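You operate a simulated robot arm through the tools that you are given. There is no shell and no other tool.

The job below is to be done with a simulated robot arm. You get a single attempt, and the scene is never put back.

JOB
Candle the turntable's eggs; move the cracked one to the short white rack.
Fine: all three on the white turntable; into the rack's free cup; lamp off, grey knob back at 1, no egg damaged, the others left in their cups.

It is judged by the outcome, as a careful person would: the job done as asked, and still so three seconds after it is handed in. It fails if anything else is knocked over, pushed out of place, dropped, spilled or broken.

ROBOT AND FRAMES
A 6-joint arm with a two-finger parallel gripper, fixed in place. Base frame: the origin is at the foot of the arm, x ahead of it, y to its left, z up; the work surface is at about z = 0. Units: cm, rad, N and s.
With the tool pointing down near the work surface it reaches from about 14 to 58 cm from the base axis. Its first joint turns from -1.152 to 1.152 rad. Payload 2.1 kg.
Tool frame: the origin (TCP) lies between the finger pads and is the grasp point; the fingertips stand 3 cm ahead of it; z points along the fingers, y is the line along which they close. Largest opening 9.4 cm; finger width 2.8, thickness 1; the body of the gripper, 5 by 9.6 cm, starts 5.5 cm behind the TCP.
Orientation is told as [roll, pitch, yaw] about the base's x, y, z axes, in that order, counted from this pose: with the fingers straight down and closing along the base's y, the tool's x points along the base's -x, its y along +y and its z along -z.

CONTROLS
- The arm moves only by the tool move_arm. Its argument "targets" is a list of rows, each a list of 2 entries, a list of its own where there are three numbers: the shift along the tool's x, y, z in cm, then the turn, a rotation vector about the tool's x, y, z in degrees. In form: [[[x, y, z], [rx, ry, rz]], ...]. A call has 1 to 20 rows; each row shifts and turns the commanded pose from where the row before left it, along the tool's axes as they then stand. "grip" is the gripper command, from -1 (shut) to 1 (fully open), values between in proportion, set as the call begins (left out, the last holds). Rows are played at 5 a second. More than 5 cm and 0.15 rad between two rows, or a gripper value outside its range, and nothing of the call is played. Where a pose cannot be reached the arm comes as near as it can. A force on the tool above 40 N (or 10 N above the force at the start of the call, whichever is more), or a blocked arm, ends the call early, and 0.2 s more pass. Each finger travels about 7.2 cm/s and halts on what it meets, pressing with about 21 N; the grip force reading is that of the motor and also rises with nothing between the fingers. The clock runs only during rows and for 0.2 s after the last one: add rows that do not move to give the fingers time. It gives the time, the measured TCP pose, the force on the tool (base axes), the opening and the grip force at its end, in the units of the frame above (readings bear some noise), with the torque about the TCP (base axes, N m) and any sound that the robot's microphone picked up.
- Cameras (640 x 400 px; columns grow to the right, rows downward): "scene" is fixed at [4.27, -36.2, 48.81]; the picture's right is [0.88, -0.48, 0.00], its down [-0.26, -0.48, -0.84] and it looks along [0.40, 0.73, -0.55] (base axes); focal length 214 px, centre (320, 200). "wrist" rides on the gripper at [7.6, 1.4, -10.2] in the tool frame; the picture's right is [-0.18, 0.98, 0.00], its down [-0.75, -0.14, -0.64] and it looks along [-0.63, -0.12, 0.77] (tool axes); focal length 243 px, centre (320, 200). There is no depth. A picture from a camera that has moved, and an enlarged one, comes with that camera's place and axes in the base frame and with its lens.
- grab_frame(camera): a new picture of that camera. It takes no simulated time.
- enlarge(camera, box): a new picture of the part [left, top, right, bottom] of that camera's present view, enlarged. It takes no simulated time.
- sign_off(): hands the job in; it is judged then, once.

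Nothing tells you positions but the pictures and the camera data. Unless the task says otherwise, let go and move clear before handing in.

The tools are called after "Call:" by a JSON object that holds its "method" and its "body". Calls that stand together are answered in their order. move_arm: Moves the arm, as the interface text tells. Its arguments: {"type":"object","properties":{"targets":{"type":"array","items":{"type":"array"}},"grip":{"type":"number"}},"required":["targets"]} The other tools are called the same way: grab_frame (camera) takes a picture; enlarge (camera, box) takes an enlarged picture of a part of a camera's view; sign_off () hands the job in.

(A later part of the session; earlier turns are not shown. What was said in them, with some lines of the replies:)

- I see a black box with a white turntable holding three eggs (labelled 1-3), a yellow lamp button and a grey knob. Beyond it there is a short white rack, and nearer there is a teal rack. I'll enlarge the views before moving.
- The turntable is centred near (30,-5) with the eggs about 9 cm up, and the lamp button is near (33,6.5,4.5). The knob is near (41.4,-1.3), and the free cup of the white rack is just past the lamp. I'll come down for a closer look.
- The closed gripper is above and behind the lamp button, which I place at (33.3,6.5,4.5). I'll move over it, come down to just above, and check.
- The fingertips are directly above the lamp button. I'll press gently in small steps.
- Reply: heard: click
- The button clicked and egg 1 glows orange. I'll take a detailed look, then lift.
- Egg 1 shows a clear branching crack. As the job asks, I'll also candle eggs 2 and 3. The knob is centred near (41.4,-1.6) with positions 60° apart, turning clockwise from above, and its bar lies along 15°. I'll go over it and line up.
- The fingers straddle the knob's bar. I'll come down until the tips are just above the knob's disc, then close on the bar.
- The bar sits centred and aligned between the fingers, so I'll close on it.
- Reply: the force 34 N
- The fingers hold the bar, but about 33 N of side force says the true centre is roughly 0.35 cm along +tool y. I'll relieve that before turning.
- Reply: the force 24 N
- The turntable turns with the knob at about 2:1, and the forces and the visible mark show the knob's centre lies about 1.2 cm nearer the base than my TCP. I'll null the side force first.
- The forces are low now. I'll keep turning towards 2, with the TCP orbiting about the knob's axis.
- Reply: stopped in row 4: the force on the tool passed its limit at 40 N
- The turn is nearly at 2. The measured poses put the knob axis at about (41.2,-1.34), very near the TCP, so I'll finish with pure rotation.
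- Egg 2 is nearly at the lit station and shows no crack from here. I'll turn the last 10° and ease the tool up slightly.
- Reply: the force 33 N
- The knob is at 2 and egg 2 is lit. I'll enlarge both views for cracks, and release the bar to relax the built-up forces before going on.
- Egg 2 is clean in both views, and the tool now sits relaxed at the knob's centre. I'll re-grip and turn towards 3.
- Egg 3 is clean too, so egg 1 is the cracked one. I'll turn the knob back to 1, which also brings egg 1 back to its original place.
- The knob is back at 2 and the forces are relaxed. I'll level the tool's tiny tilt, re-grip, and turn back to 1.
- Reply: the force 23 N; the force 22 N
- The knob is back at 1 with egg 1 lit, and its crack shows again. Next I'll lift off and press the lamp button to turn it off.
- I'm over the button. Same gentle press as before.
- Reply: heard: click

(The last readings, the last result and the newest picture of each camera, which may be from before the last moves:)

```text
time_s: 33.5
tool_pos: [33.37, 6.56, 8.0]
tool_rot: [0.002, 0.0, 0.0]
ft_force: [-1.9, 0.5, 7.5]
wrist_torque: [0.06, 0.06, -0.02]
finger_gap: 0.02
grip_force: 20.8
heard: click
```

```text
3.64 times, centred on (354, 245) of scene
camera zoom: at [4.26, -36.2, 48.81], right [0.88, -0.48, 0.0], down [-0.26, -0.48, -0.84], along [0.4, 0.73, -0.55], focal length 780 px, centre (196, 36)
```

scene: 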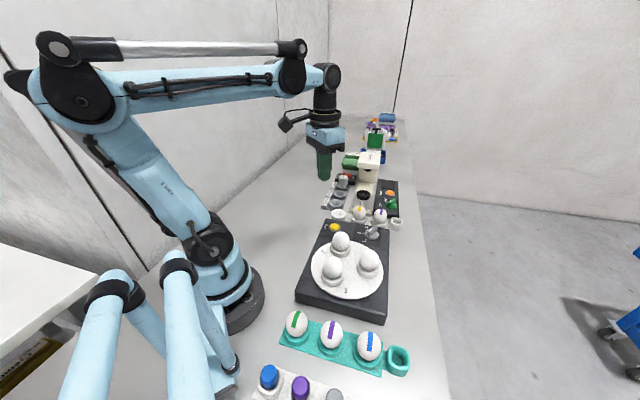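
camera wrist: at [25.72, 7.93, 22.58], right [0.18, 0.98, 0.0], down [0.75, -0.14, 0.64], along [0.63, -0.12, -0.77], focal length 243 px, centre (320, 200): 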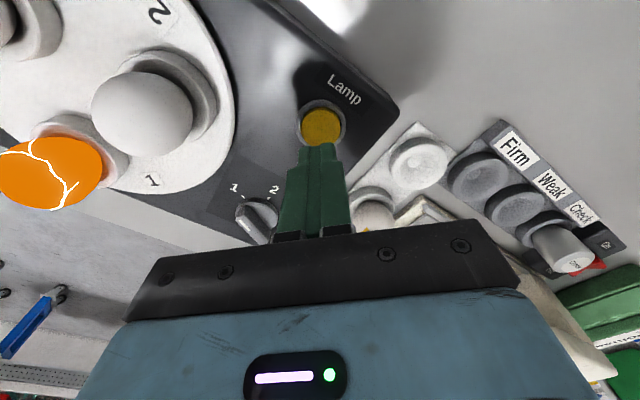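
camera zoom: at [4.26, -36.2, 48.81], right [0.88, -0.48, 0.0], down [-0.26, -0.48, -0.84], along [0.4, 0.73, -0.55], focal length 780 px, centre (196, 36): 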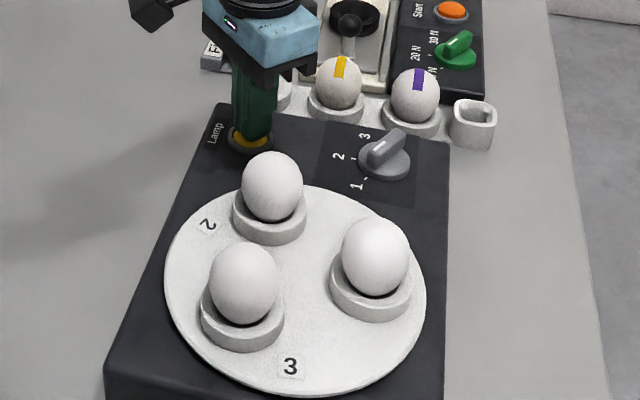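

The lamp is off and the knob is at 1. Now I'll lift and look closely at the free cup of the white rack to plan the placement.

Call:
{"method": "move_arm", "body": {"targets": [[[0, 0, -2], [0, 0, 0]], [[0, 0, -4], [0, 0, 0]], [[0, 0, -4], [0, 0, 0]], [[0, 2.5, -4], [0, 0, 0]], [[0, 3.5, 0], [0, 0, 0]], [[0, 0, 0], [0, 0, 0]]]}}

Call:
{"method": "grab_frame", "body": {"camera": "wrist"}}

Call:
{"method": "enlarge", "body": {"camera": "wrist", "box": [220, 60, 476, 220]}}

Call:
{"method": "enlarge", "body": {"camera": "scene", "box": [310, 180, 422, 250]}}

```text
time_s: 34.9
tool_pos: [33.31, 12.62, 22.05]
tool_rot: [0.002, 0.0, 0.0]
ft_force: [0.9, 0.1, 0.0]
wrist_torque: [-0.03, 0.03, -0.01]
finger_gap: 0.0
grip_force: 20.6
```

```text
taken
camera wrist: at [25.7, 14.04, 32.35], right [0.18, 0.98, 0.0], down [0.75, -0.14, 0.64], along [0.63, -0.12, -0.77], focal length 243 px, centre (320, 200)
```

wrist: 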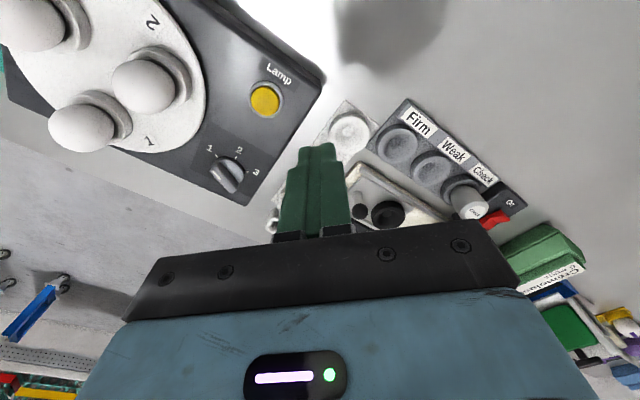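

```text
2.50 times, centred on (348, 140) of wrist
camera zoom: at [25.7, 14.04, 32.35], right [0.18, 0.98, 0.0], down [0.75, -0.14, 0.64], along [0.63, -0.12, -0.77], focal length 606 px, centre (250, 350)
```

zoom: 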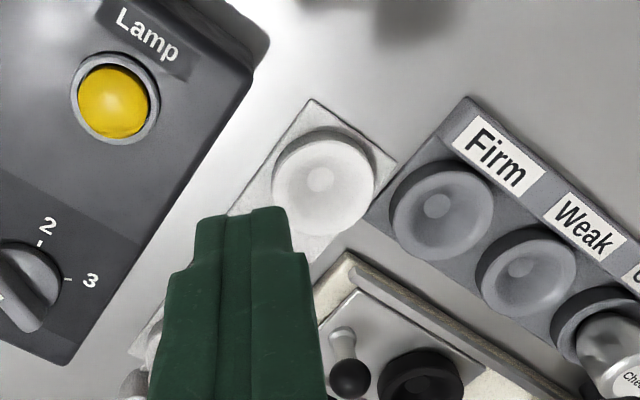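

```text
5.71 times, centred on (366, 215) of scene
camera zoom: at [4.27, -36.2, 48.81], right [0.88, -0.48, 0.0], down [-0.26, -0.48, -0.84], along [0.4, 0.73, -0.55], focal length 1226 px, centre (57, 114)
```

zoom: 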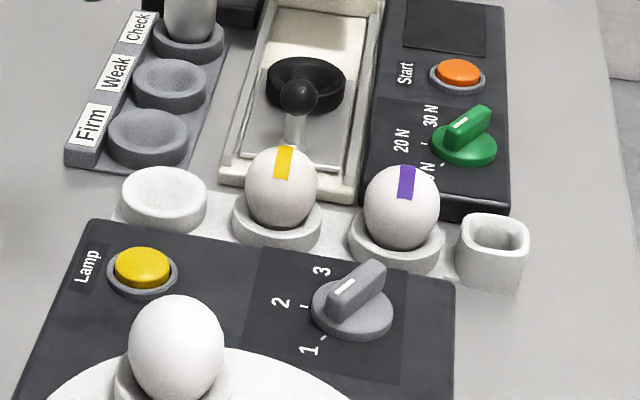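

The free cup is at about (40.3,15.3) with its rim at z≈1.5, about 6.7 cm from the lamp box and 7 cm from the yellow-striped egg. Next I'll look down on egg 1 to fix its position.

Call:
{"method": "move_arm", "body": {"targets": [[[0.7, -4.0, -0.4], [0, 0, 0]], [[0.7, -4.0, -0.4], [0, 0, 0]], [[0.7, -4.0, -0.4], [0, 0, 0]], [[0.7, -4.0, -0.4], [0, 0, 0]], [[0.7, -4.0, -0.4], [0, 0, 0]], [[0.7, -4.0, 0], [0, 0, 0]], [[0, 0, 0], [0, 0, 0]], [[0, 0, 0], [0, 0, 0]]]}}

Call:
{"method": "grab_frame", "body": {"camera": "wrist"}}

Call:
{"method": "enlarge", "body": {"camera": "wrist", "box": [224, 60, 416, 180]}}

```text
time_s: 36.7
tool_pos: [29.3, -11.35, 23.91]
tool_rot: [0.002, -0.001, 0.002]
ft_force: [-0.2, -0.6, 0.0]
wrist_torque: [-0.02, -0.01, 0.01]
finger_gap: 0.0
grip_force: 21.1
```

```text
taken
camera wrist: at [21.7, -10.05, 34.26], right [0.18, 0.98, 0.0], down [0.75, -0.14, 0.64], along [0.63, -0.12, -0.77], focal length 243 px, centre (320, 200)
```

wrist: 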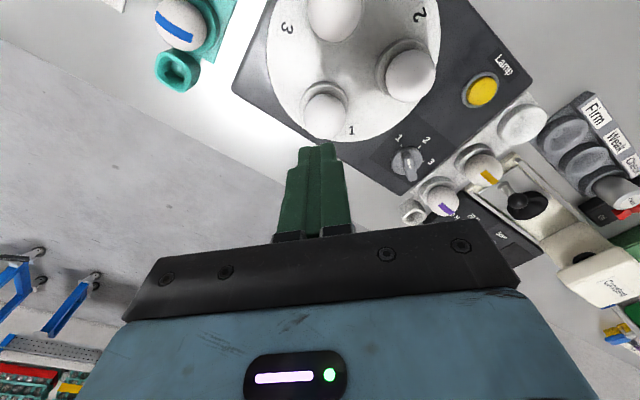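

```text
3.33 times, centred on (320, 120) of wrist
camera zoom: at [21.7, -10.05, 34.26], right [0.18, 0.98, 0.0], down [0.75, -0.14, 0.64], along [0.63, -0.12, -0.77], focal length 809 px, centre (320, 467)
```

zoom: 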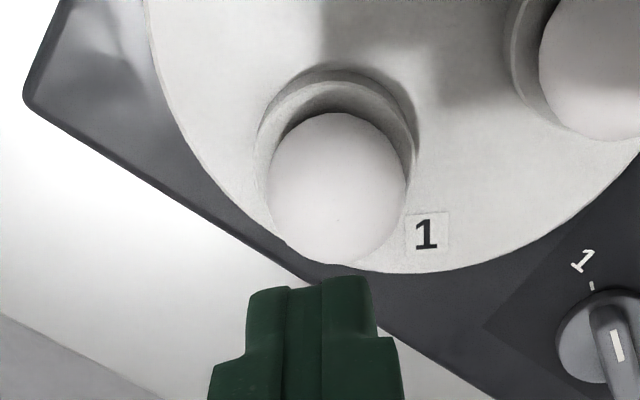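

Egg 1 is at about (31.5,-11.4), centre z≈8.3 and 4.5 cm wide. I'll move over it with the closing line at 45°, clear of the other eggs here and perpendicular to the rack row at the drop, and open the fingers part way.

Call:
{"method": "move_arm", "body": {"targets": [[[-2.2, -0.05, 0], [0, 0, 0]], [[0, 0, 0], [0, 0, 7.5]], [[0, 0, 0], [0, 0, 7.5]], [[0, 0, 0], [0, 0, 7.5]], [[0, 0, 0], [0, 0, 7.5]], [[0, 0, 0], [0, 0, 7.5]], [[0, 0, 0], [0, 0, 7.5]], [[0, 0, 3], [0, 0, 0]], [[0, 0, 3], [0, 0, 0]], [[0, 0, 0], [0, 0, 0]], [[0, 0, 0], [0, 0, 0]]], "grip": 0.6}}

Call:
{"method": "grab_frame", "body": {"camera": "wrist"}}

Call:
{"method": "enlarge", "body": {"camera": "scene", "box": [300, 190, 428, 300]}}

```text
time_s: 39.1
tool_pos: [31.57, -11.49, 17.87]
tool_rot: [0.001, 0.002, -0.784]
ft_force: [-0.2, 0.3, -0.3]
wrist_torque: [0.02, 0.03, 0.0]
finger_gap: 7.52
grip_force: 0.1
```

```text
taken
camera wrist: at [27.06, -5.13, 28.26], right [0.82, 0.57, 0.0], down [0.43, -0.63, 0.64], along [0.36, -0.53, -0.77], focal length 243 px, centre (320, 200)
```

wrist: 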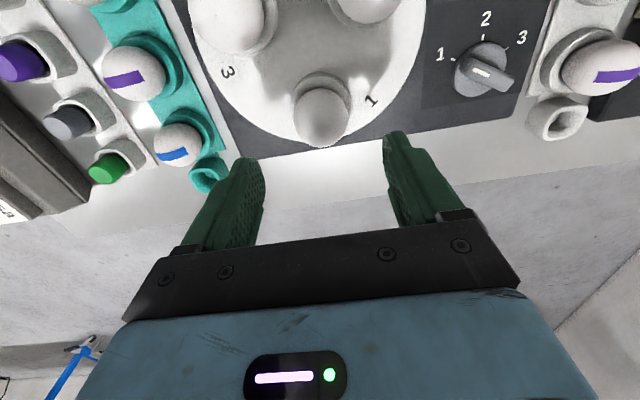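

```text
3.64 times, centred on (364, 245) of scene
camera zoom: at [4.27, -36.2, 48.81], right [0.88, -0.48, 0.0], down [-0.26, -0.48, -0.84], along [0.4, 0.73, -0.55], focal length 780 px, centre (160, 36)
```

zoom: 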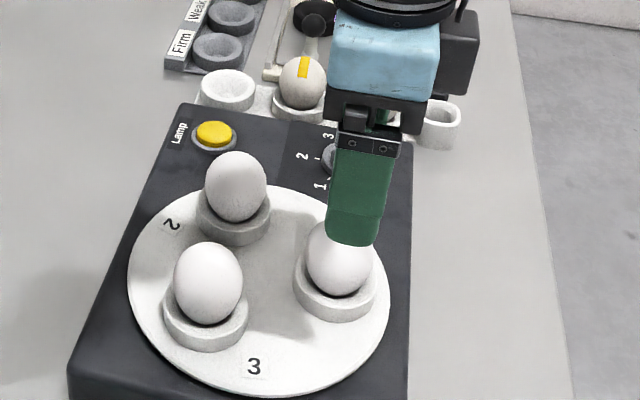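

The second view confirms egg 1 is at (31.5,-11.5), centred between the fingers. I'll descend so the tips stay just above the cup rim.

Call:
{"method": "move_arm", "body": {"targets": [[[0, 0, 2.5], [0, 0, 0]], [[0, 0, 2.5], [0, 0, 0]], [[0, 0, 1.5], [0, 0, 0]], [[0, 0, 1.3], [0, 0, 0]], [[0, 0, 0], [0, 0, 0]], [[0, 0, 0], [0, 0, 0]]]}}

Call:
{"method": "grab_frame", "body": {"camera": "wrist"}}

Call:
{"method": "enlarge", "body": {"camera": "scene", "box": [310, 215, 406, 275]}}

```text
time_s: 40.5
tool_pos: [31.38, -11.43, 10.11]
tool_rot: [0.002, 0.001, -0.783]
ft_force: [-0.6, 0.2, -0.5]
wrist_torque: [0.02, -0.01, 0.04]
finger_gap: 7.53
grip_force: 0.0
```

```text
taken
camera wrist: at [27.02, -5.08, 20.47], right [0.82, 0.57, 0.0], down [0.43, -0.63, 0.64], along [0.36, -0.53, -0.77], focal length 243 px, centre (320, 200)
```

wrist: 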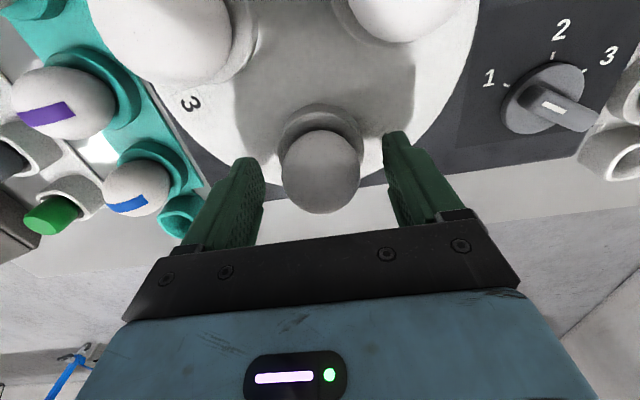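

```text
6.67 times, centred on (358, 245) of scene
camera zoom: at [4.27, -36.2, 48.81], right [0.88, -0.48, 0.0], down [-0.26, -0.48, -0.84], along [0.4, 0.73, -0.55], focal length 1430 px, centre (67, -100)
```

zoom: 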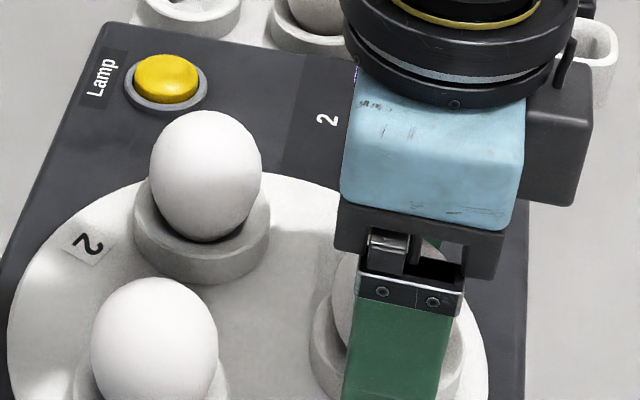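

The egg is between the fingers and the pads straddle it. I'll close in small steps to touch it gently, watching the grip force.

Call:
{"method": "move_arm", "body": {"targets": [[[0, 0, 0], [0, 0, 0]], [[0, 0, 0], [0, 0, 0]], [[0, 0, 0], [0, 0, 0]]], "grip": 0.02}}

Call:
{"method": "enlarge", "body": {"camera": "wrist", "box": [200, 90, 440, 240]}}

```text
time_s: 41.3
tool_pos: [31.34, -11.37, 10.19]
tool_rot: [0.002, 0.001, -0.784]
ft_force: [0.4, -0.3, -0.7]
wrist_torque: [-0.03, 0.02, 0.0]
finger_gap: 4.81
grip_force: 0.1
```

```text
2.67 times, centred on (320, 165) of wrist
camera zoom: at [27.02, -5.08, 20.48], right [0.82, 0.57, 0.0], down [0.43, -0.63, 0.64], along [0.36, -0.53, -0.77], focal length 647 px, centre (320, 293)
```

zoom: 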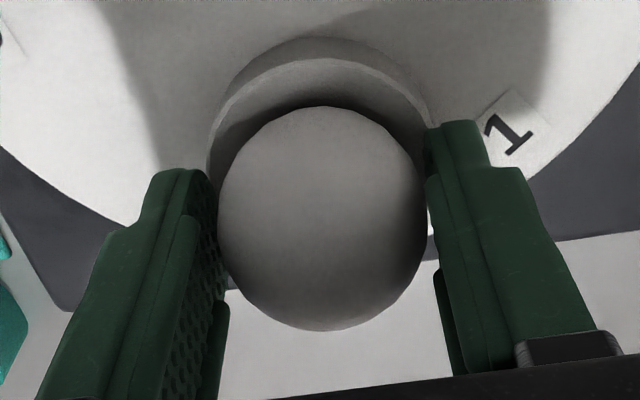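

Call:
{"method": "move_arm", "body": {"targets": [[[0, 0, 0], [0, 0, 0]], [[0, 0, 0], [0, 0, 0]]], "grip": -0.02}}

Call:
{"method": "move_arm", "body": {"targets": [[[0, 0, 0], [0, 0, 0]], [[0, 0, 0], [0, 0, 0]]], "grip": -0.05}}

```text
time_s: 41.9
tool_pos: [31.35, -11.37, 10.14]
tool_rot: [0.002, 0.001, -0.783]
ft_force: [-0.1, -0.2, 0.1]
wrist_torque: [-0.01, -0.03, 0.02]
finger_gap: 4.59
grip_force: 0.0
```

```text
time_s: 42.5
tool_pos: [31.46, -11.44, 10.24]
tool_rot: [0.001, 0.002, -0.785]
ft_force: [-1.0, 0.4, -0.5]
wrist_torque: [-0.01, 0.01, 0.01]
finger_gap: 4.48
grip_force: 0.0
```

Call:
{"method": "move_arm", "body": {"targets": [[[0, 0, 0], [0, 0, 0]], [[0, 0, 0], [0, 0, 0]]], "grip": -0.07}}

Call:
{"method": "move_arm", "body": {"targets": [[[0, 0, 0], [0, 0, 0]], [[0, 0, 0], [0, 0, 0]]], "grip": -0.09}}

Call:
{"method": "enlarge", "body": {"camera": "wrist", "box": [200, 90, 440, 240]}}

```text
time_s: 43.1
tool_pos: [31.42, -11.42, 10.03]
tool_rot: [0.002, 0.002, -0.782]
ft_force: [-0.5, -0.4, 0.3]
wrist_torque: [0.0, -0.04, 0.02]
finger_gap: 4.42
grip_force: 0.6
```

```text
time_s: 43.7
tool_pos: [31.32, -11.47, 10.18]
tool_rot: [0.002, 0.001, -0.785]
ft_force: [-0.3, 1.0, 0.6]
wrist_torque: [0.02, 0.01, 0.01]
finger_gap: 4.39
grip_force: 0.6
```

```text
2.67 times, centred on (320, 165) of wrist
camera zoom: at [27.02, -5.08, 20.48], right [0.82, 0.57, 0.0], down [0.43, -0.63, 0.64], along [0.36, -0.53, -0.77], focal length 647 px, centre (320, 293)
```

zoom: 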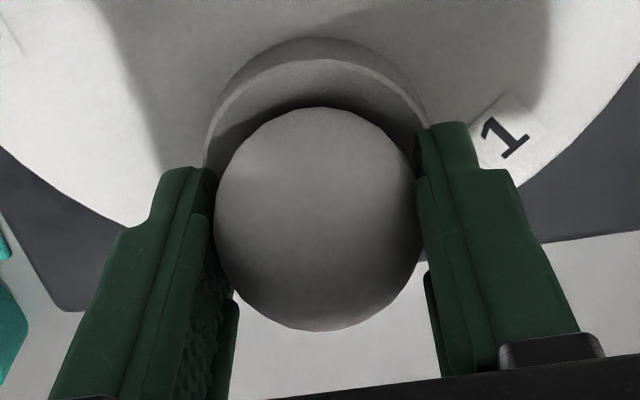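

The fingers touch the egg at 4.4 cm with about 0.6 N. I'll tighten in small amounts to a few newtons.

Call:
{"method": "move_arm", "body": {"targets": [[[0, 0, 0], [0, 0, 0]], [[0, 0, 0], [0, 0, 0]]], "grip": -0.13}}

Call:
{"method": "move_arm", "body": {"targets": [[[0, 0, 0], [0, 0, 0]], [[0, 0, 0], [0, 0, 0]]], "grip": -0.17}}

```text
time_s: 44.3
tool_pos: [31.41, -11.45, 10.05]
tool_rot: [0.002, 0.001, -0.783]
ft_force: [0.4, -0.4, 0.2]
wrist_torque: [0.01, 0.03, -0.01]
finger_gap: 4.33
grip_force: 8.6
```

```text
time_s: 44.9
tool_pos: [31.41, -11.48, 10.07]
tool_rot: [0.003, 0.003, -0.782]
ft_force: [0.5, 0.4, 0.0]
wrist_torque: [0.02, 0.02, -0.01]
finger_gap: 4.33
grip_force: 8.9
```

It's held at about 9 N, which is firm but gentle. I'll lift slowly and check.

Call:
{"method": "move_arm", "body": {"targets": [[[0, 0, -0.3], [0, 0, 0]], [[0, 0, -0.5], [0, 0, 0]], [[0, 0, -0.7], [0, 0, 0]], [[0, 0, -1], [0, 0, 0]], [[0, 0, -1], [0, 0, 0]], [[0, 0, 0], [0, 0, 0]]]}}

Call:
{"method": "enlarge", "body": {"camera": "wrist", "box": [200, 90, 440, 240]}}

Call:
{"method": "enlarge", "body": {"camera": "scene", "box": [300, 190, 428, 300]}}

```text
time_s: 46.3
tool_pos: [31.43, -11.35, 13.64]
tool_rot: [0.002, 0.001, -0.782]
ft_force: [0.0, 0.8, 0.0]
wrist_torque: [0.0, 0.01, 0.0]
finger_gap: 4.3
grip_force: 8.4
```

```text
2.67 times, centred on (320, 165) of wrist
camera zoom: at [27.01, -5.05, 24.0], right [0.82, 0.57, 0.0], down [0.43, -0.63, 0.64], along [0.36, -0.53, -0.77], focal length 647 px, centre (320, 293)
```

zoom: 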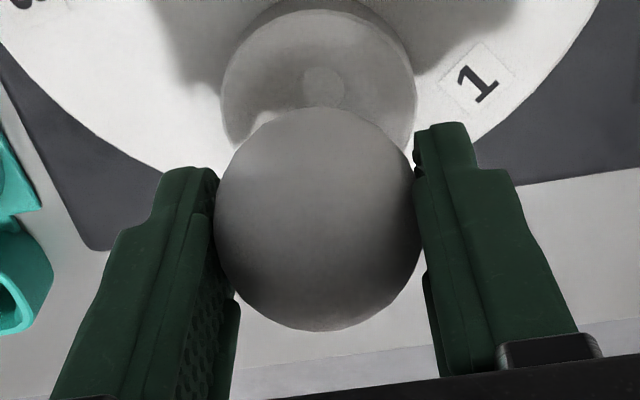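

```text
3.64 times, centred on (364, 245) of scene
camera zoom: at [4.27, -36.2, 48.81], right [0.88, -0.48, 0.0], down [-0.26, -0.48, -0.84], along [0.4, 0.73, -0.55], focal length 780 px, centre (160, 36)
```

zoom: 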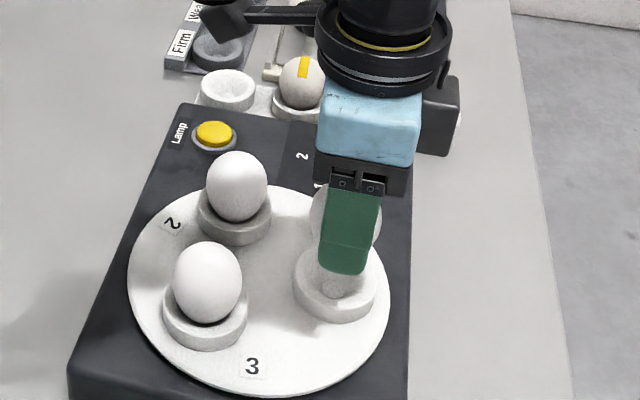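

The egg is held securely. I'll lift it clear and carry it at a moderate pace to above the free cup at about (40.25,15.4).

Call:
{"method": "move_arm", "body": {"targets": [[[0, 0, -1], [0, 0, 0]], [[0, 0, -1.5], [0, 0, 0]], [[0, 0, -1.5], [0, 0, 0]], [[0, 0, -1], [0, 0, 0]], [[0.4, 0.8, 0], [0, 0, 0]], [[0.8, 1.6, 0], [0, 0, 0]], [[1.1, 2.2, 0], [0, 0, 0]], [[1.1, 2.2, 0], [0, 0, 0]], [[1.1, 2.2, 0], [0, 0, 0]], [[1.1, 2.2, 0], [0, 0, 0]], [[1.1, 2.2, 0], [0, 0, 0]], [[1.1, 2.2, 0], [0, 0, 0]], [[1.1, 2.2, 0], [0, 0, 0]], [[1.1, 2.2, 0], [0, 0, 0]], [[1.1, 2.2, 0], [0, 0, 0]], [[0.9, 1.8, 0], [0, 0, 0]], [[0.6, 1.2, 0], [0, 0, 0]], [[0, 0, 0], [0, 0, 0]]]}}

Call:
{"method": "grab_frame", "body": {"camera": "wrist"}}

Call:
{"method": "enlarge", "body": {"camera": "scene", "box": [300, 150, 428, 300]}}

```text
time_s: 50.1
tool_pos: [40.37, 15.21, 18.79]
tool_rot: [0.002, 0.001, -0.785]
ft_force: [-0.3, -0.2, -0.2]
wrist_torque: [-0.01, -0.02, 0.01]
finger_gap: 4.33
grip_force: 9.4
```

```text
taken
camera wrist: at [35.94, 21.65, 29.02], right [0.82, 0.57, 0.0], down [0.43, -0.63, 0.64], along [0.36, -0.53, -0.77], focal length 243 px, centre (320, 200)
```

wrist: 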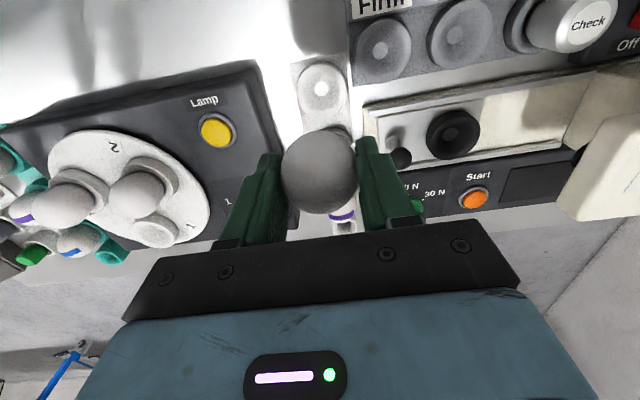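

```text
2.67 times, centred on (364, 225) of scene
camera zoom: at [4.27, -36.2, 48.81], right [0.88, -0.48, 0.0], down [-0.26, -0.48, -0.84], along [0.4, 0.73, -0.55], focal length 572 px, centre (203, 133)
```

zoom: 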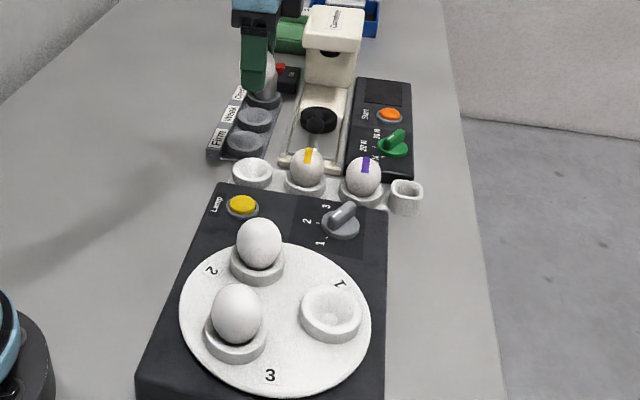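

The cup's centre spot projects to (40.36,15.3), right under the egg. I'll lower to about 3.5 cm above the seat and compare with the pick-up view.

Call:
{"method": "move_arm", "body": {"targets": [[[0, 0, 1.5], [0, 0, 0]], [[0, 0, 2], [0, 0, 0]], [[0, 0, 2], [0, 0, 0]], [[0, 0, 2], [0, 0, 0]], [[0, 0, 1], [0, 0, 0]], [[0, 0, 0.7], [0, 0, 0]], [[0, 0, 0], [0, 0, 0]], [[0, 0, 0], [0, 0, 0]]]}}

Call:
{"method": "enlarge", "body": {"camera": "wrist", "box": [200, 90, 440, 240]}}

Call:
{"method": "enlarge", "body": {"camera": "scene", "box": [310, 180, 406, 240]}}

```text
time_s: 51.9
tool_pos: [40.18, 15.21, 9.46]
tool_rot: [0.001, 0.002, -0.784]
ft_force: [0.0, -0.2, -0.7]
wrist_torque: [0.02, -0.01, -0.01]
finger_gap: 4.35
grip_force: 8.8
```

```text
2.67 times, centred on (320, 165) of wrist
camera zoom: at [35.9, 21.66, 19.82], right [0.82, 0.57, 0.0], down [0.43, -0.63, 0.64], along [0.36, -0.53, -0.77], focal length 647 px, centre (320, 293)
```

zoom: 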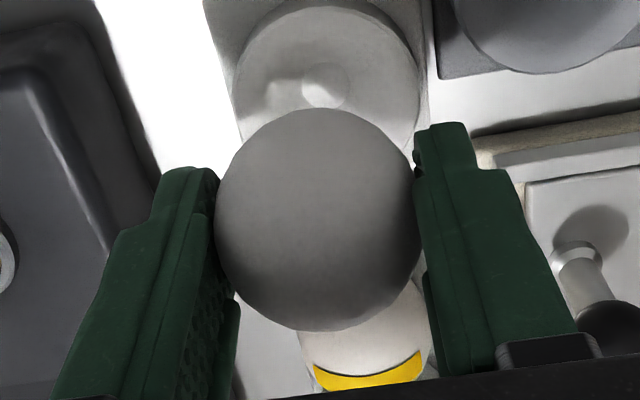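

```text
6.67 times, centred on (358, 210) of scene
camera zoom: at [4.27, -36.2, 48.81], right [0.88, -0.48, 0.0], down [-0.26, -0.48, -0.84], along [0.4, 0.73, -0.55], focal length 1430 px, centre (67, 133)
```

zoom: 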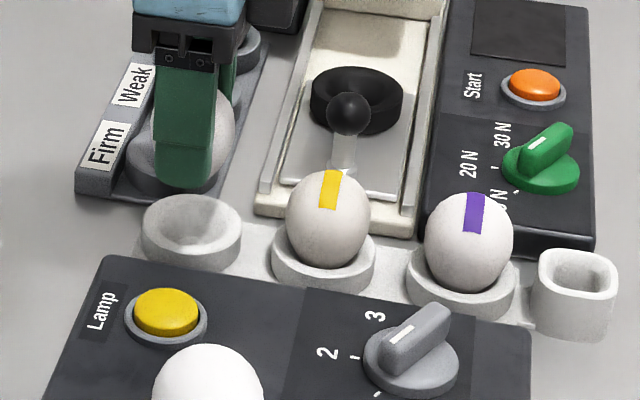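

The view matches the pick-up view, so the alignment is good, and the seat is at TCP z≈5.5–5.8. I'll lower to just above it, then creep down.

Call:
{"method": "move_arm", "body": {"targets": [[[0, 0, 1.0], [0, 0, 0]], [[0, 0, 1.0], [0, 0, 0]], [[0, 0, 0.7], [0, 0, 0]], [[0, 0, 0.4], [0, 0, 0]], [[0, 0, 0], [0, 0, 0]]]}}

Call:
{"method": "move_arm", "body": {"targets": [[[0, 0, 0.15], [0, 0, 0]], [[0, 0, 0.1], [0, 0, 0]], [[0, 0, 0], [0, 0, 0]]]}}

Call:
{"method": "enlarge", "body": {"camera": "scene", "box": [310, 180, 406, 240]}}

Call:
{"method": "enlarge", "body": {"camera": "wrist", "box": [200, 90, 440, 240]}}

```text
time_s: 53.1
tool_pos: [40.29, 15.41, 6.42]
tool_rot: [0.002, 0.003, -0.783]
ft_force: [-0.4, -0.3, -1.2]
wrist_torque: [-0.01, -0.03, 0.0]
finger_gap: 4.31
grip_force: 8.7
```

```text
time_s: 53.9
tool_pos: [40.33, 15.31, 6.13]
tool_rot: [0.0, 0.003, -0.785]
ft_force: [0.0, -0.6, -1.2]
wrist_torque: [0.0, 0.0, 0.02]
finger_gap: 4.35
grip_force: 8.6
```

```text
6.67 times, centred on (358, 210) of scene
camera zoom: at [4.27, -36.2, 48.81], right [0.88, -0.48, 0.0], down [-0.26, -0.48, -0.84], along [0.4, 0.73, -0.55], focal length 1430 px, centre (67, 133)
```

zoom: 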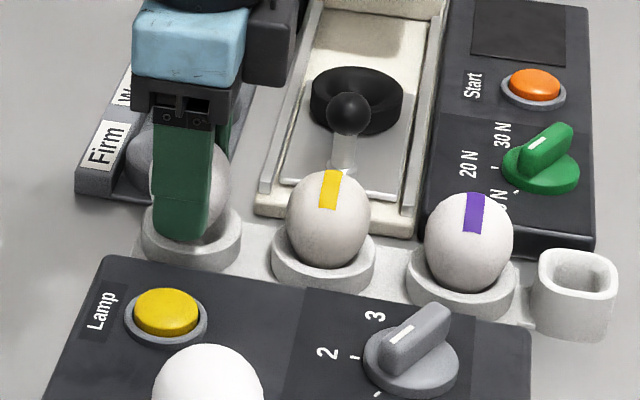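

```text
2.67 times, centred on (320, 165) of wrist
camera zoom: at [35.92, 21.67, 16.48], right [0.82, 0.57, 0.0], down [0.43, -0.63, 0.64], along [0.36, -0.53, -0.77], focal length 647 px, centre (320, 293)
```

zoom: 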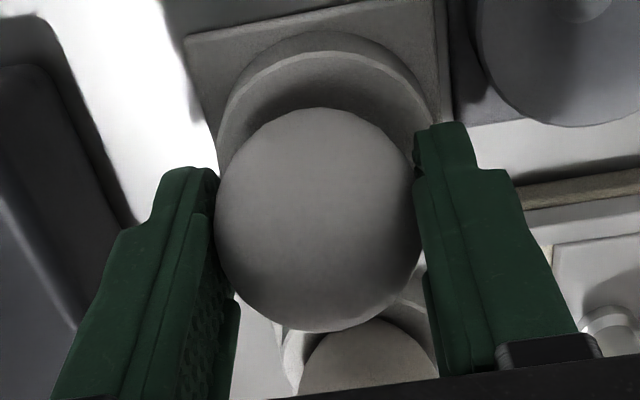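

The rim is still slightly lower than in the seated picture, so there's about 0.3–0.5 cm to go. I'll creep down and watch the force.

Call:
{"method": "move_arm", "body": {"targets": [[[0, 0, 0.1], [0, 0, 0]], [[0, 0, 0.1], [0, 0, 0]], [[0, 0, 0], [0, 0, 0]]]}}

Call:
{"method": "move_arm", "body": {"targets": [[[0, 0, 0.1], [0, 0, 0]], [[0, 0, 0], [0, 0, 0]]]}}

```text
time_s: 54.7
tool_pos: [40.28, 15.41, 5.88]
tool_rot: [0.001, 0.002, -0.784]
ft_force: [-0.7, -0.6, -0.3]
wrist_torque: [-0.02, -0.01, -0.01]
finger_gap: 4.34
grip_force: 9.2
```

```text
time_s: 55.3
tool_pos: [40.2, 15.38, 5.9]
tool_rot: [0.001, 0.002, -0.785]
ft_force: [-0.4, 0.0, -0.7]
wrist_torque: [0.0, -0.03, -0.03]
finger_gap: 4.34
grip_force: 9.2
```

Call:
{"method": "move_arm", "body": {"targets": [[[0, 0, 0.1], [0, 0, 0]], [[0, 0, 0], [0, 0, 0]]]}}

Call:
{"method": "enlarge", "body": {"camera": "wrist", "box": [200, 90, 440, 240]}}

```text
time_s: 55.9
tool_pos: [40.42, 15.48, 5.86]
tool_rot: [0.004, 0.0, -0.783]
ft_force: [0.9, 0.0, -0.4]
wrist_torque: [-0.01, 0.02, 0.0]
finger_gap: 4.31
grip_force: 8.8
```

```text
2.67 times, centred on (320, 165) of wrist
camera zoom: at [35.9, 21.67, 16.1], right [0.82, 0.57, 0.0], down [0.43, -0.63, 0.64], along [0.36, -0.53, -0.77], focal length 647 px, centre (320, 293)
```

zoom: 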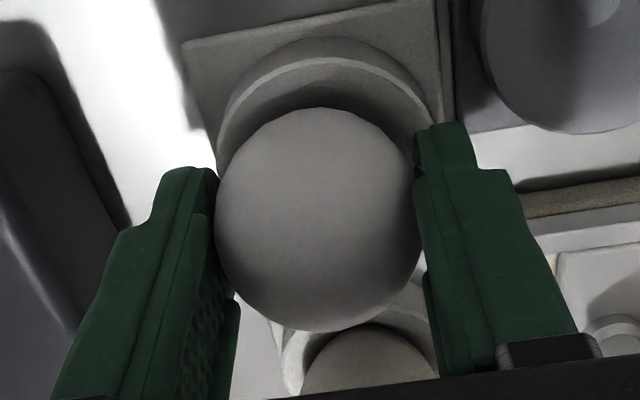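

Call:
{"method": "move_arm", "body": {"targets": [[[0, 0, 0.08], [0, 0, 0]], [[0, 0, 0], [0, 0, 0]], [[0, 0, 0], [0, 0, 0]]]}}

Call:
{"method": "move_arm", "body": {"targets": [[[0, 0, 0.08], [0, 0, 0]], [[0, 0, 0], [0, 0, 0]], [[0, 0, 0], [0, 0, 0]]]}}

Call:
{"method": "enlarge", "body": {"camera": "wrist", "box": [200, 90, 440, 240]}}

```text
time_s: 56.7
tool_pos: [40.26, 15.42, 5.81]
tool_rot: [0.001, 0.001, -0.784]
ft_force: [0.1, 0.4, -0.7]
wrist_torque: [0.0, -0.01, 0.04]
finger_gap: 4.34
grip_force: 8.7
```

```text
time_s: 57.5
tool_pos: [40.34, 15.26, 5.68]
tool_rot: [0.001, 0.002, -0.782]
ft_force: [0.7, 0.1, -0.3]
wrist_torque: [-0.02, 0.05, -0.03]
finger_gap: 4.33
grip_force: 9.0
```

```text
2.67 times, centred on (320, 165) of wrist
camera zoom: at [35.89, 21.68, 15.93], right [0.82, 0.57, 0.0], down [0.43, -0.63, 0.64], along [0.36, -0.53, -0.77], focal length 647 px, centre (320, 293)
```

zoom: 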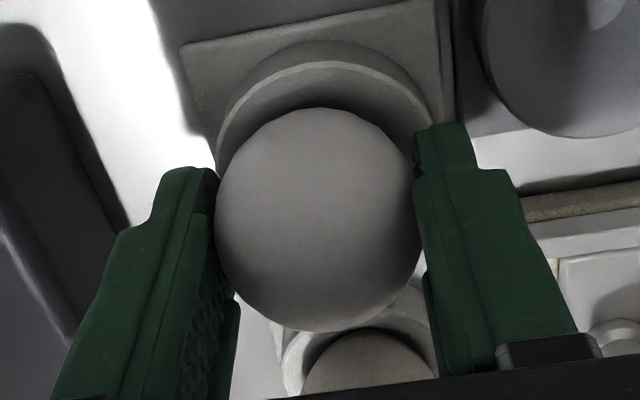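

The rim now looks the same as when the egg was seated on the turntable, but I feel no contact yet. I'll creep on in small steps.

Call:
{"method": "move_arm", "body": {"targets": [[[0, 0, 0.06], [0, 0, 0]], [[0, 0, 0], [0, 0, 0]], [[0, 0, 0], [0, 0, 0]]]}}

Call:
{"method": "move_arm", "body": {"targets": [[[0, 0, 0.06], [0, 0, 0]], [[0, 0, 0], [0, 0, 0]], [[0, 0, 0], [0, 0, 0]]]}}

```text
time_s: 58.3
tool_pos: [40.2, 15.38, 5.47]
tool_rot: [0.0, 0.002, -0.783]
ft_force: [-0.7, 0.8, -0.5]
wrist_torque: [0.02, 0.0, -0.02]
finger_gap: 4.33
grip_force: 8.9
```

```text
time_s: 59.1
tool_pos: [40.25, 15.31, 5.51]
tool_rot: [0.001, 0.003, -0.782]
ft_force: [0.7, 0.9, -1.4]
wrist_torque: [-0.02, 0.03, 0.03]
finger_gap: 4.32
grip_force: 9.4
```

Call:
{"method": "move_arm", "body": {"targets": [[[0, 0, 0.06], [0, 0, 0]], [[0, 0, 0], [0, 0, 0]], [[0, 0, 0], [0, 0, 0]]]}}

Call:
{"method": "move_arm", "body": {"targets": [[[0, 0, 0.06], [0, 0, 0]], [[0, 0, 0], [0, 0, 0]], [[0, 0, 0], [0, 0, 0]]]}}

Call:
{"method": "enlarge", "body": {"camera": "wrist", "box": [200, 90, 440, 240]}}

Call:
{"method": "enlarge", "body": {"camera": "scene", "box": [320, 190, 384, 230]}}

```text
time_s: 59.9
tool_pos: [40.3, 15.3, 5.51]
tool_rot: [0.001, 0.002, -0.783]
ft_force: [0.0, 0.8, -0.2]
wrist_torque: [-0.01, -0.02, 0.02]
finger_gap: 4.34
grip_force: 9.3
```

```text
time_s: 60.7
tool_pos: [40.37, 15.27, 5.52]
tool_rot: [0.001, 0.0, -0.783]
ft_force: [0.9, -1.2, 1.1]
wrist_torque: [0.0, 0.01, -0.01]
finger_gap: 4.32
grip_force: 9.4
```

```text
2.67 times, centred on (320, 165) of wrist
camera zoom: at [35.91, 21.65, 15.71], right [0.82, 0.57, 0.0], down [0.43, -0.63, 0.64], along [0.36, -0.53, -0.77], focal length 647 px, centre (320, 293)
```

zoom: 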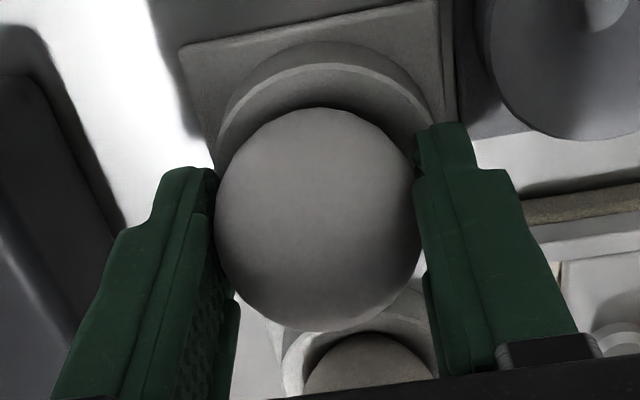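

```text
10.00 times, centred on (352, 210) of scene
camera zoom: at [4.27, -36.2, 48.81], right [0.88, -0.48, 0.0], down [-0.26, -0.48, -0.84], along [0.4, 0.73, -0.55], focal length 2145 px, centre (0, 100)
```

zoom: 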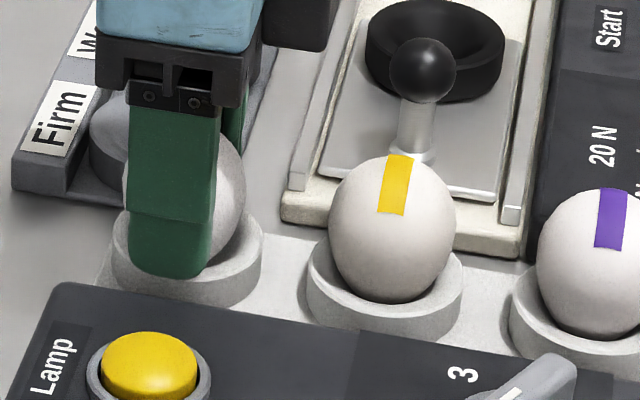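

The force is starting to rise to about +1 N, so this may be first contact. One or two more tiny steps.

Call:
{"method": "move_arm", "body": {"targets": [[[0, 0, 0.05], [0, 0, 0]], [[0, 0, 0], [0, 0, 0]], [[0, 0, 0], [0, 0, 0]]]}}

Call:
{"method": "move_arm", "body": {"targets": [[[0, 0, 0], [0, 0, 0]]]}}

```text
time_s: 61.5
tool_pos: [40.3, 15.28, 5.26]
tool_rot: [0.002, -0.001, -0.784]
ft_force: [4.5, -0.3, 4.7]
wrist_torque: [-0.02, -0.13, -0.02]
finger_gap: 4.32
grip_force: 8.6
```

```text
time_s: 61.9
tool_pos: [40.37, 15.34, 5.37]
tool_rot: [0.0, -0.001, -0.784]
ft_force: [5.9, -1.1, 3.9]
wrist_torque: [-0.01, -0.15, 0.01]
finger_gap: 4.36
grip_force: 9.4
```

There is contact at 4–5 N up with a push in +x, so the seat lies a hair in +x. I'll ease in that direction to centre it.

Call:
{"method": "move_arm", "body": {"targets": [[[-0.07, 0.07, 0], [0, 0, 0]], [[0, 0, 0], [0, 0, 0]]]}}

```text
time_s: 62.5
tool_pos: [40.4, 15.33, 5.38]
tool_rot: [0.001, 0.002, -0.782]
ft_force: [0.4, -0.7, 0.3]
wrist_torque: [-0.02, -0.01, 0.0]
finger_gap: 4.33
grip_force: 9.4
```

Call:
{"method": "move_arm", "body": {"targets": [[[0, 0, 0.05], [0, 0, 0]], [[0, 0, 0], [0, 0, 0]], [[0, 0, 0], [0, 0, 0]]]}}

```text
time_s: 63.3
tool_pos: [40.49, 15.34, 5.26]
tool_rot: [0.002, 0.001, -0.782]
ft_force: [-0.1, 0.1, 0.1]
wrist_torque: [0.01, 0.0, 0.03]
finger_gap: 4.31
grip_force: 9.5
```

Call:
{"method": "move_arm", "body": {"targets": [[[0, 0, 0.05], [0, 0, 0]], [[0, 0, 0], [0, 0, 0]], [[0, 0, 0], [0, 0, 0]]]}}

```text
time_s: 64.1
tool_pos: [40.4, 15.4, 5.2]
tool_rot: [0.003, -0.002, -0.784]
ft_force: [1.8, -2.5, 4.1]
wrist_torque: [0.0, -0.04, 0.03]
finger_gap: 4.35
grip_force: 9.1
```

It is seated apart from a small sideways push of about 3 N. I'll ease that off and then open the fingers gently.

Call:
{"method": "move_arm", "body": {"targets": [[[-0.06, 0, 0], [0, 0, 0]], [[0, 0, 0], [0, 0, 0]]]}}

Call:
{"method": "move_arm", "body": {"targets": [[[0, 0, 0.04], [0, 0, 0]], [[0, 0, 0], [0, 0, 0]], [[0, 0, 0], [0, 0, 0]]]}}

```text
time_s: 64.7
tool_pos: [40.5, 15.32, 5.4]
tool_rot: [0.002, 0.0, -0.784]
ft_force: [1.1, -0.5, 3.9]
wrist_torque: [0.0, 0.0, -0.04]
finger_gap: 4.34
grip_force: 8.5
```

```text
time_s: 65.5
tool_pos: [40.49, 15.45, 5.16]
tool_rot: [0.0, 0.001, -0.785]
ft_force: [4.0, 2.0, 5.6]
wrist_torque: [0.06, -0.1, -0.01]
finger_gap: 4.31
grip_force: 8.8
```

The egg is seated with about 5 N of support. I'll open in stages.

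Call:
{"method": "move_arm", "body": {"targets": [[[0, 0, 0], [0, 0, 0]], [[0, 0, 0], [0, 0, 0]]], "grip": -0.08}}

Call:
{"method": "move_arm", "body": {"targets": [[[0, 0, 0], [0, 0, 0]], [[0, 0, 0], [0, 0, 0]]], "grip": -0.03}}

Call:
{"method": "move_arm", "body": {"targets": [[[0, 0, 0], [0, 0, 0]], [[0, 0, 0], [0, 0, 0]]], "grip": 0.1}}

Call:
{"method": "enlarge", "body": {"camera": "wrist", "box": [200, 90, 440, 240]}}

Call:
{"method": "enlarge", "body": {"camera": "scene", "box": [320, 190, 384, 230]}}

```text
time_s: 66.1
tool_pos: [40.39, 15.32, 5.16]
tool_rot: [0.001, 0.002, -0.783]
ft_force: [0.8, -1.3, -1.1]
wrist_torque: [0.0, 0.0, 0.0]
finger_gap: 4.39
grip_force: 0.6
```

```text
time_s: 66.7
tool_pos: [40.42, 15.18, 5.16]
tool_rot: [0.001, 0.001, -0.785]
ft_force: [0.3, 0.4, 0.7]
wrist_torque: [0.02, -0.02, 0.02]
finger_gap: 4.55
grip_force: 0.0
```

```text
time_s: 67.3
tool_pos: [40.49, 15.34, 5.16]
tool_rot: [0.002, 0.002, -0.784]
ft_force: [0.1, -0.3, -0.1]
wrist_torque: [0.01, 0.0, 0.0]
finger_gap: 5.18
grip_force: 0.1
```

```text
2.67 times, centred on (320, 165) of wrist
camera zoom: at [36.04, 21.64, 15.49], right [0.82, 0.57, 0.0], down [0.43, -0.63, 0.64], along [0.36, -0.53, -0.77], focal length 647 px, centre (320, 293)
```

zoom: 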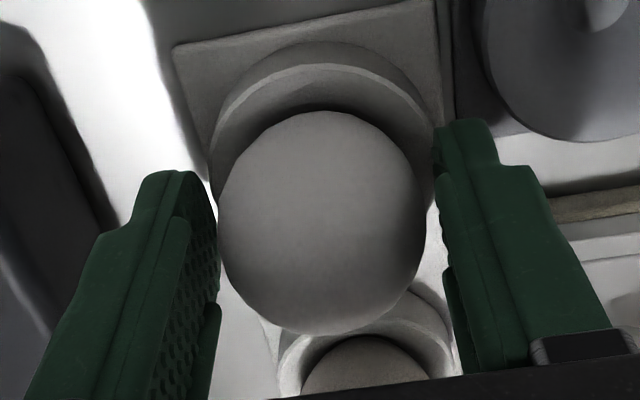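

```text
10.00 times, centred on (352, 210) of scene
camera zoom: at [4.27, -36.2, 48.81], right [0.88, -0.48, 0.0], down [-0.26, -0.48, -0.84], along [0.4, 0.73, -0.55], focal length 2145 px, centre (0, 100)
```

zoom: 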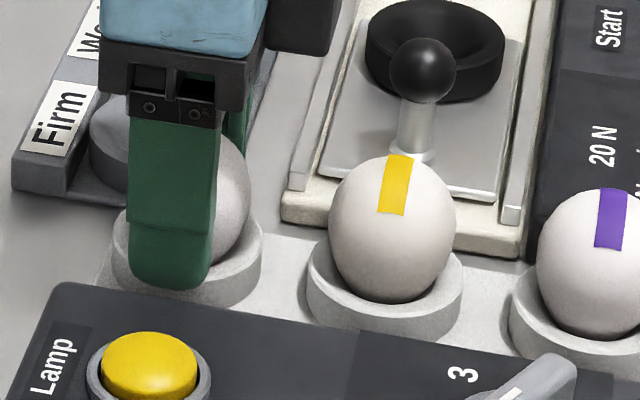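

The egg stands free in the cup. I'll open slightly more and lift straight up.

Call:
{"method": "move_arm", "body": {"targets": [[[0, 0, 0], [0, 0, 0]], [[0, 0, -0.5], [0, 0, 0]], [[0, 0, -1.5], [0, 0, 0]], [[0, 0, -3], [0, 0, 0]], [[0, 0, -4], [0, 0, 0]], [[0, 0, -4], [0, 0, 0]], [[0, 0, -4], [0, 0, 0]], [[0, 0, 0], [0, 0, 0]]], "grip": 0.2}}

Call:
{"method": "grab_frame", "body": {"camera": "wrist"}}

Call:
{"method": "enlarge", "body": {"camera": "scene", "box": [290, 180, 418, 300]}}

```text
time_s: 69.1
tool_pos: [40.33, 15.29, 22.24]
tool_rot: [0.002, 0.0, -0.784]
ft_force: [-0.5, 0.2, 0.1]
wrist_torque: [0.01, 0.01, -0.01]
finger_gap: 5.65
grip_force: 0.2
```

```text
taken
camera wrist: at [35.99, 21.6, 32.56], right [0.82, 0.57, 0.0], down [0.43, -0.63, 0.64], along [0.36, -0.53, -0.77], focal length 243 px, centre (320, 200)
```

wrist: 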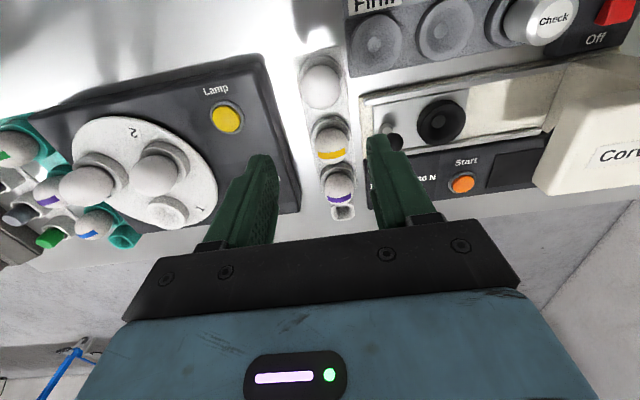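

```text
3.33 times, centred on (354, 240) of scene
camera zoom: at [4.27, -36.2, 48.81], right [0.88, -0.48, 0.0], down [-0.26, -0.48, -0.84], along [0.4, 0.73, -0.55], focal length 715 px, centre (207, 67)
```

zoom: 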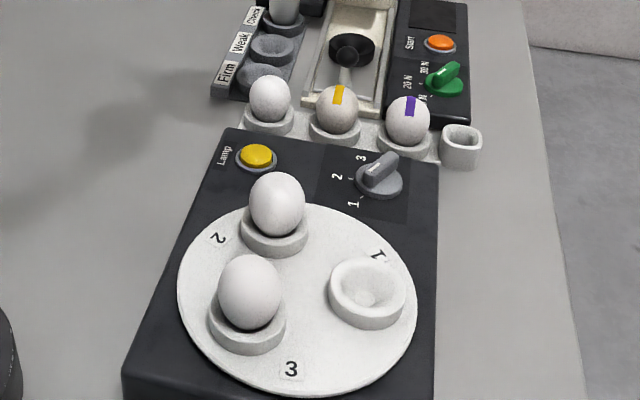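

Egg 1 stands upright in the rack and everything else is in place. I'll make a last check of the knob, the lamp and the whole scene.

Call:
{"method": "enlarge", "body": {"camera": "scene", "box": [350, 220, 382, 240]}}

Call:
{"method": "enlarge", "body": {"camera": "scene", "box": [320, 190, 400, 240]}}

Call:
{"method": "grab_frame", "body": {"camera": "scene"}}

```text
16.00 times, centred on (366, 230) of scene
camera zoom: at [4.27, -36.2, 48.81], right [0.88, -0.48, 0.0], down [-0.26, -0.48, -0.84], along [0.4, 0.73, -0.55], focal length 3432 px, centre (-416, -280)
```

zoom: 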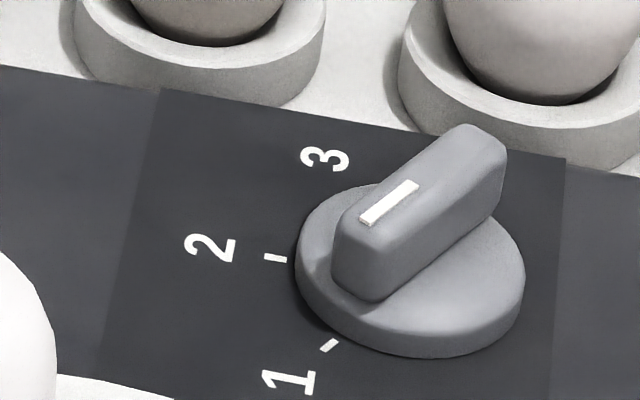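

```text
8.00 times, centred on (360, 215) of scene
camera zoom: at [4.27, -36.2, 48.81], right [0.88, -0.48, 0.0], down [-0.26, -0.48, -0.84], along [0.4, 0.73, -0.55], focal length 1716 px, centre (0, 80)
```

zoom: 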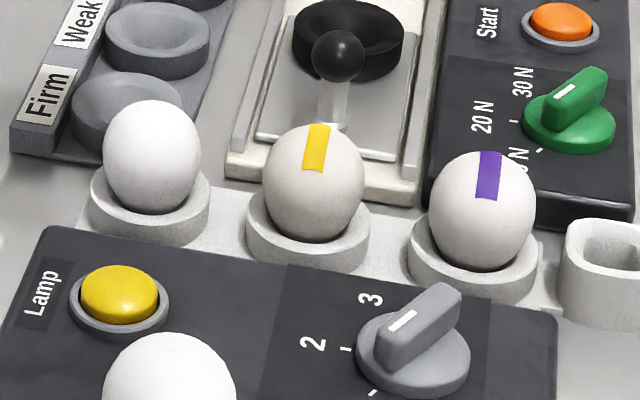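

```text
taken
```

scene: 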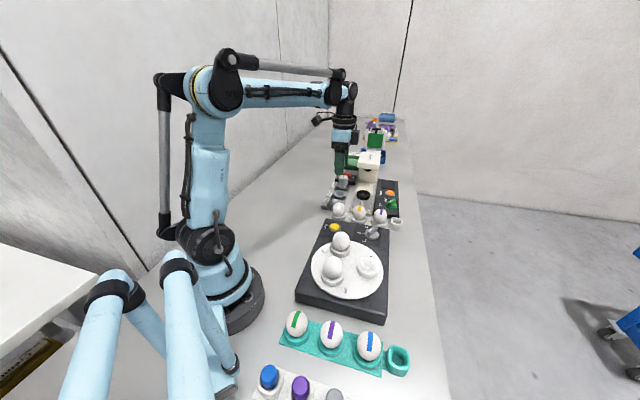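

The cracked egg sits in the rack's formerly free cup, the lamp is off, and the knob mark matches its original position at 1. The other eggs are in their cups and the arm is clear, so I'm handing in.

Call:
{"method": "sign_off", "body": {}}

```text
The job is handed in.
```

The cracked egg was egg 1, and it now stands upright in the free cup of the short white rack. I've handed the job in.

- **Candling:** I lit all three turntable eggs in turn. Egg 1 showed a clear branching crack. Egg 2 looked clean in both cameras. Egg 3 looked clean too, but only the scene camera could see it.
- **Handling:** I held egg 1 at about 9 N and lowered it until it touched the cup before letting go. I saw no damage in the last pictures. I did not relight it after the move, so the crack has not been rechecked.
- **End state:** The lamp is off and the grey knob is back at 1, matching its starting picture. Eggs 2 and 3 and the rack's other two eggs are still in their cups, and the arm is clear.

One move stopped early when the force passed its 40 N limit while I was turning the knob. It did no visible harm, and I finished the turn in smaller steps.
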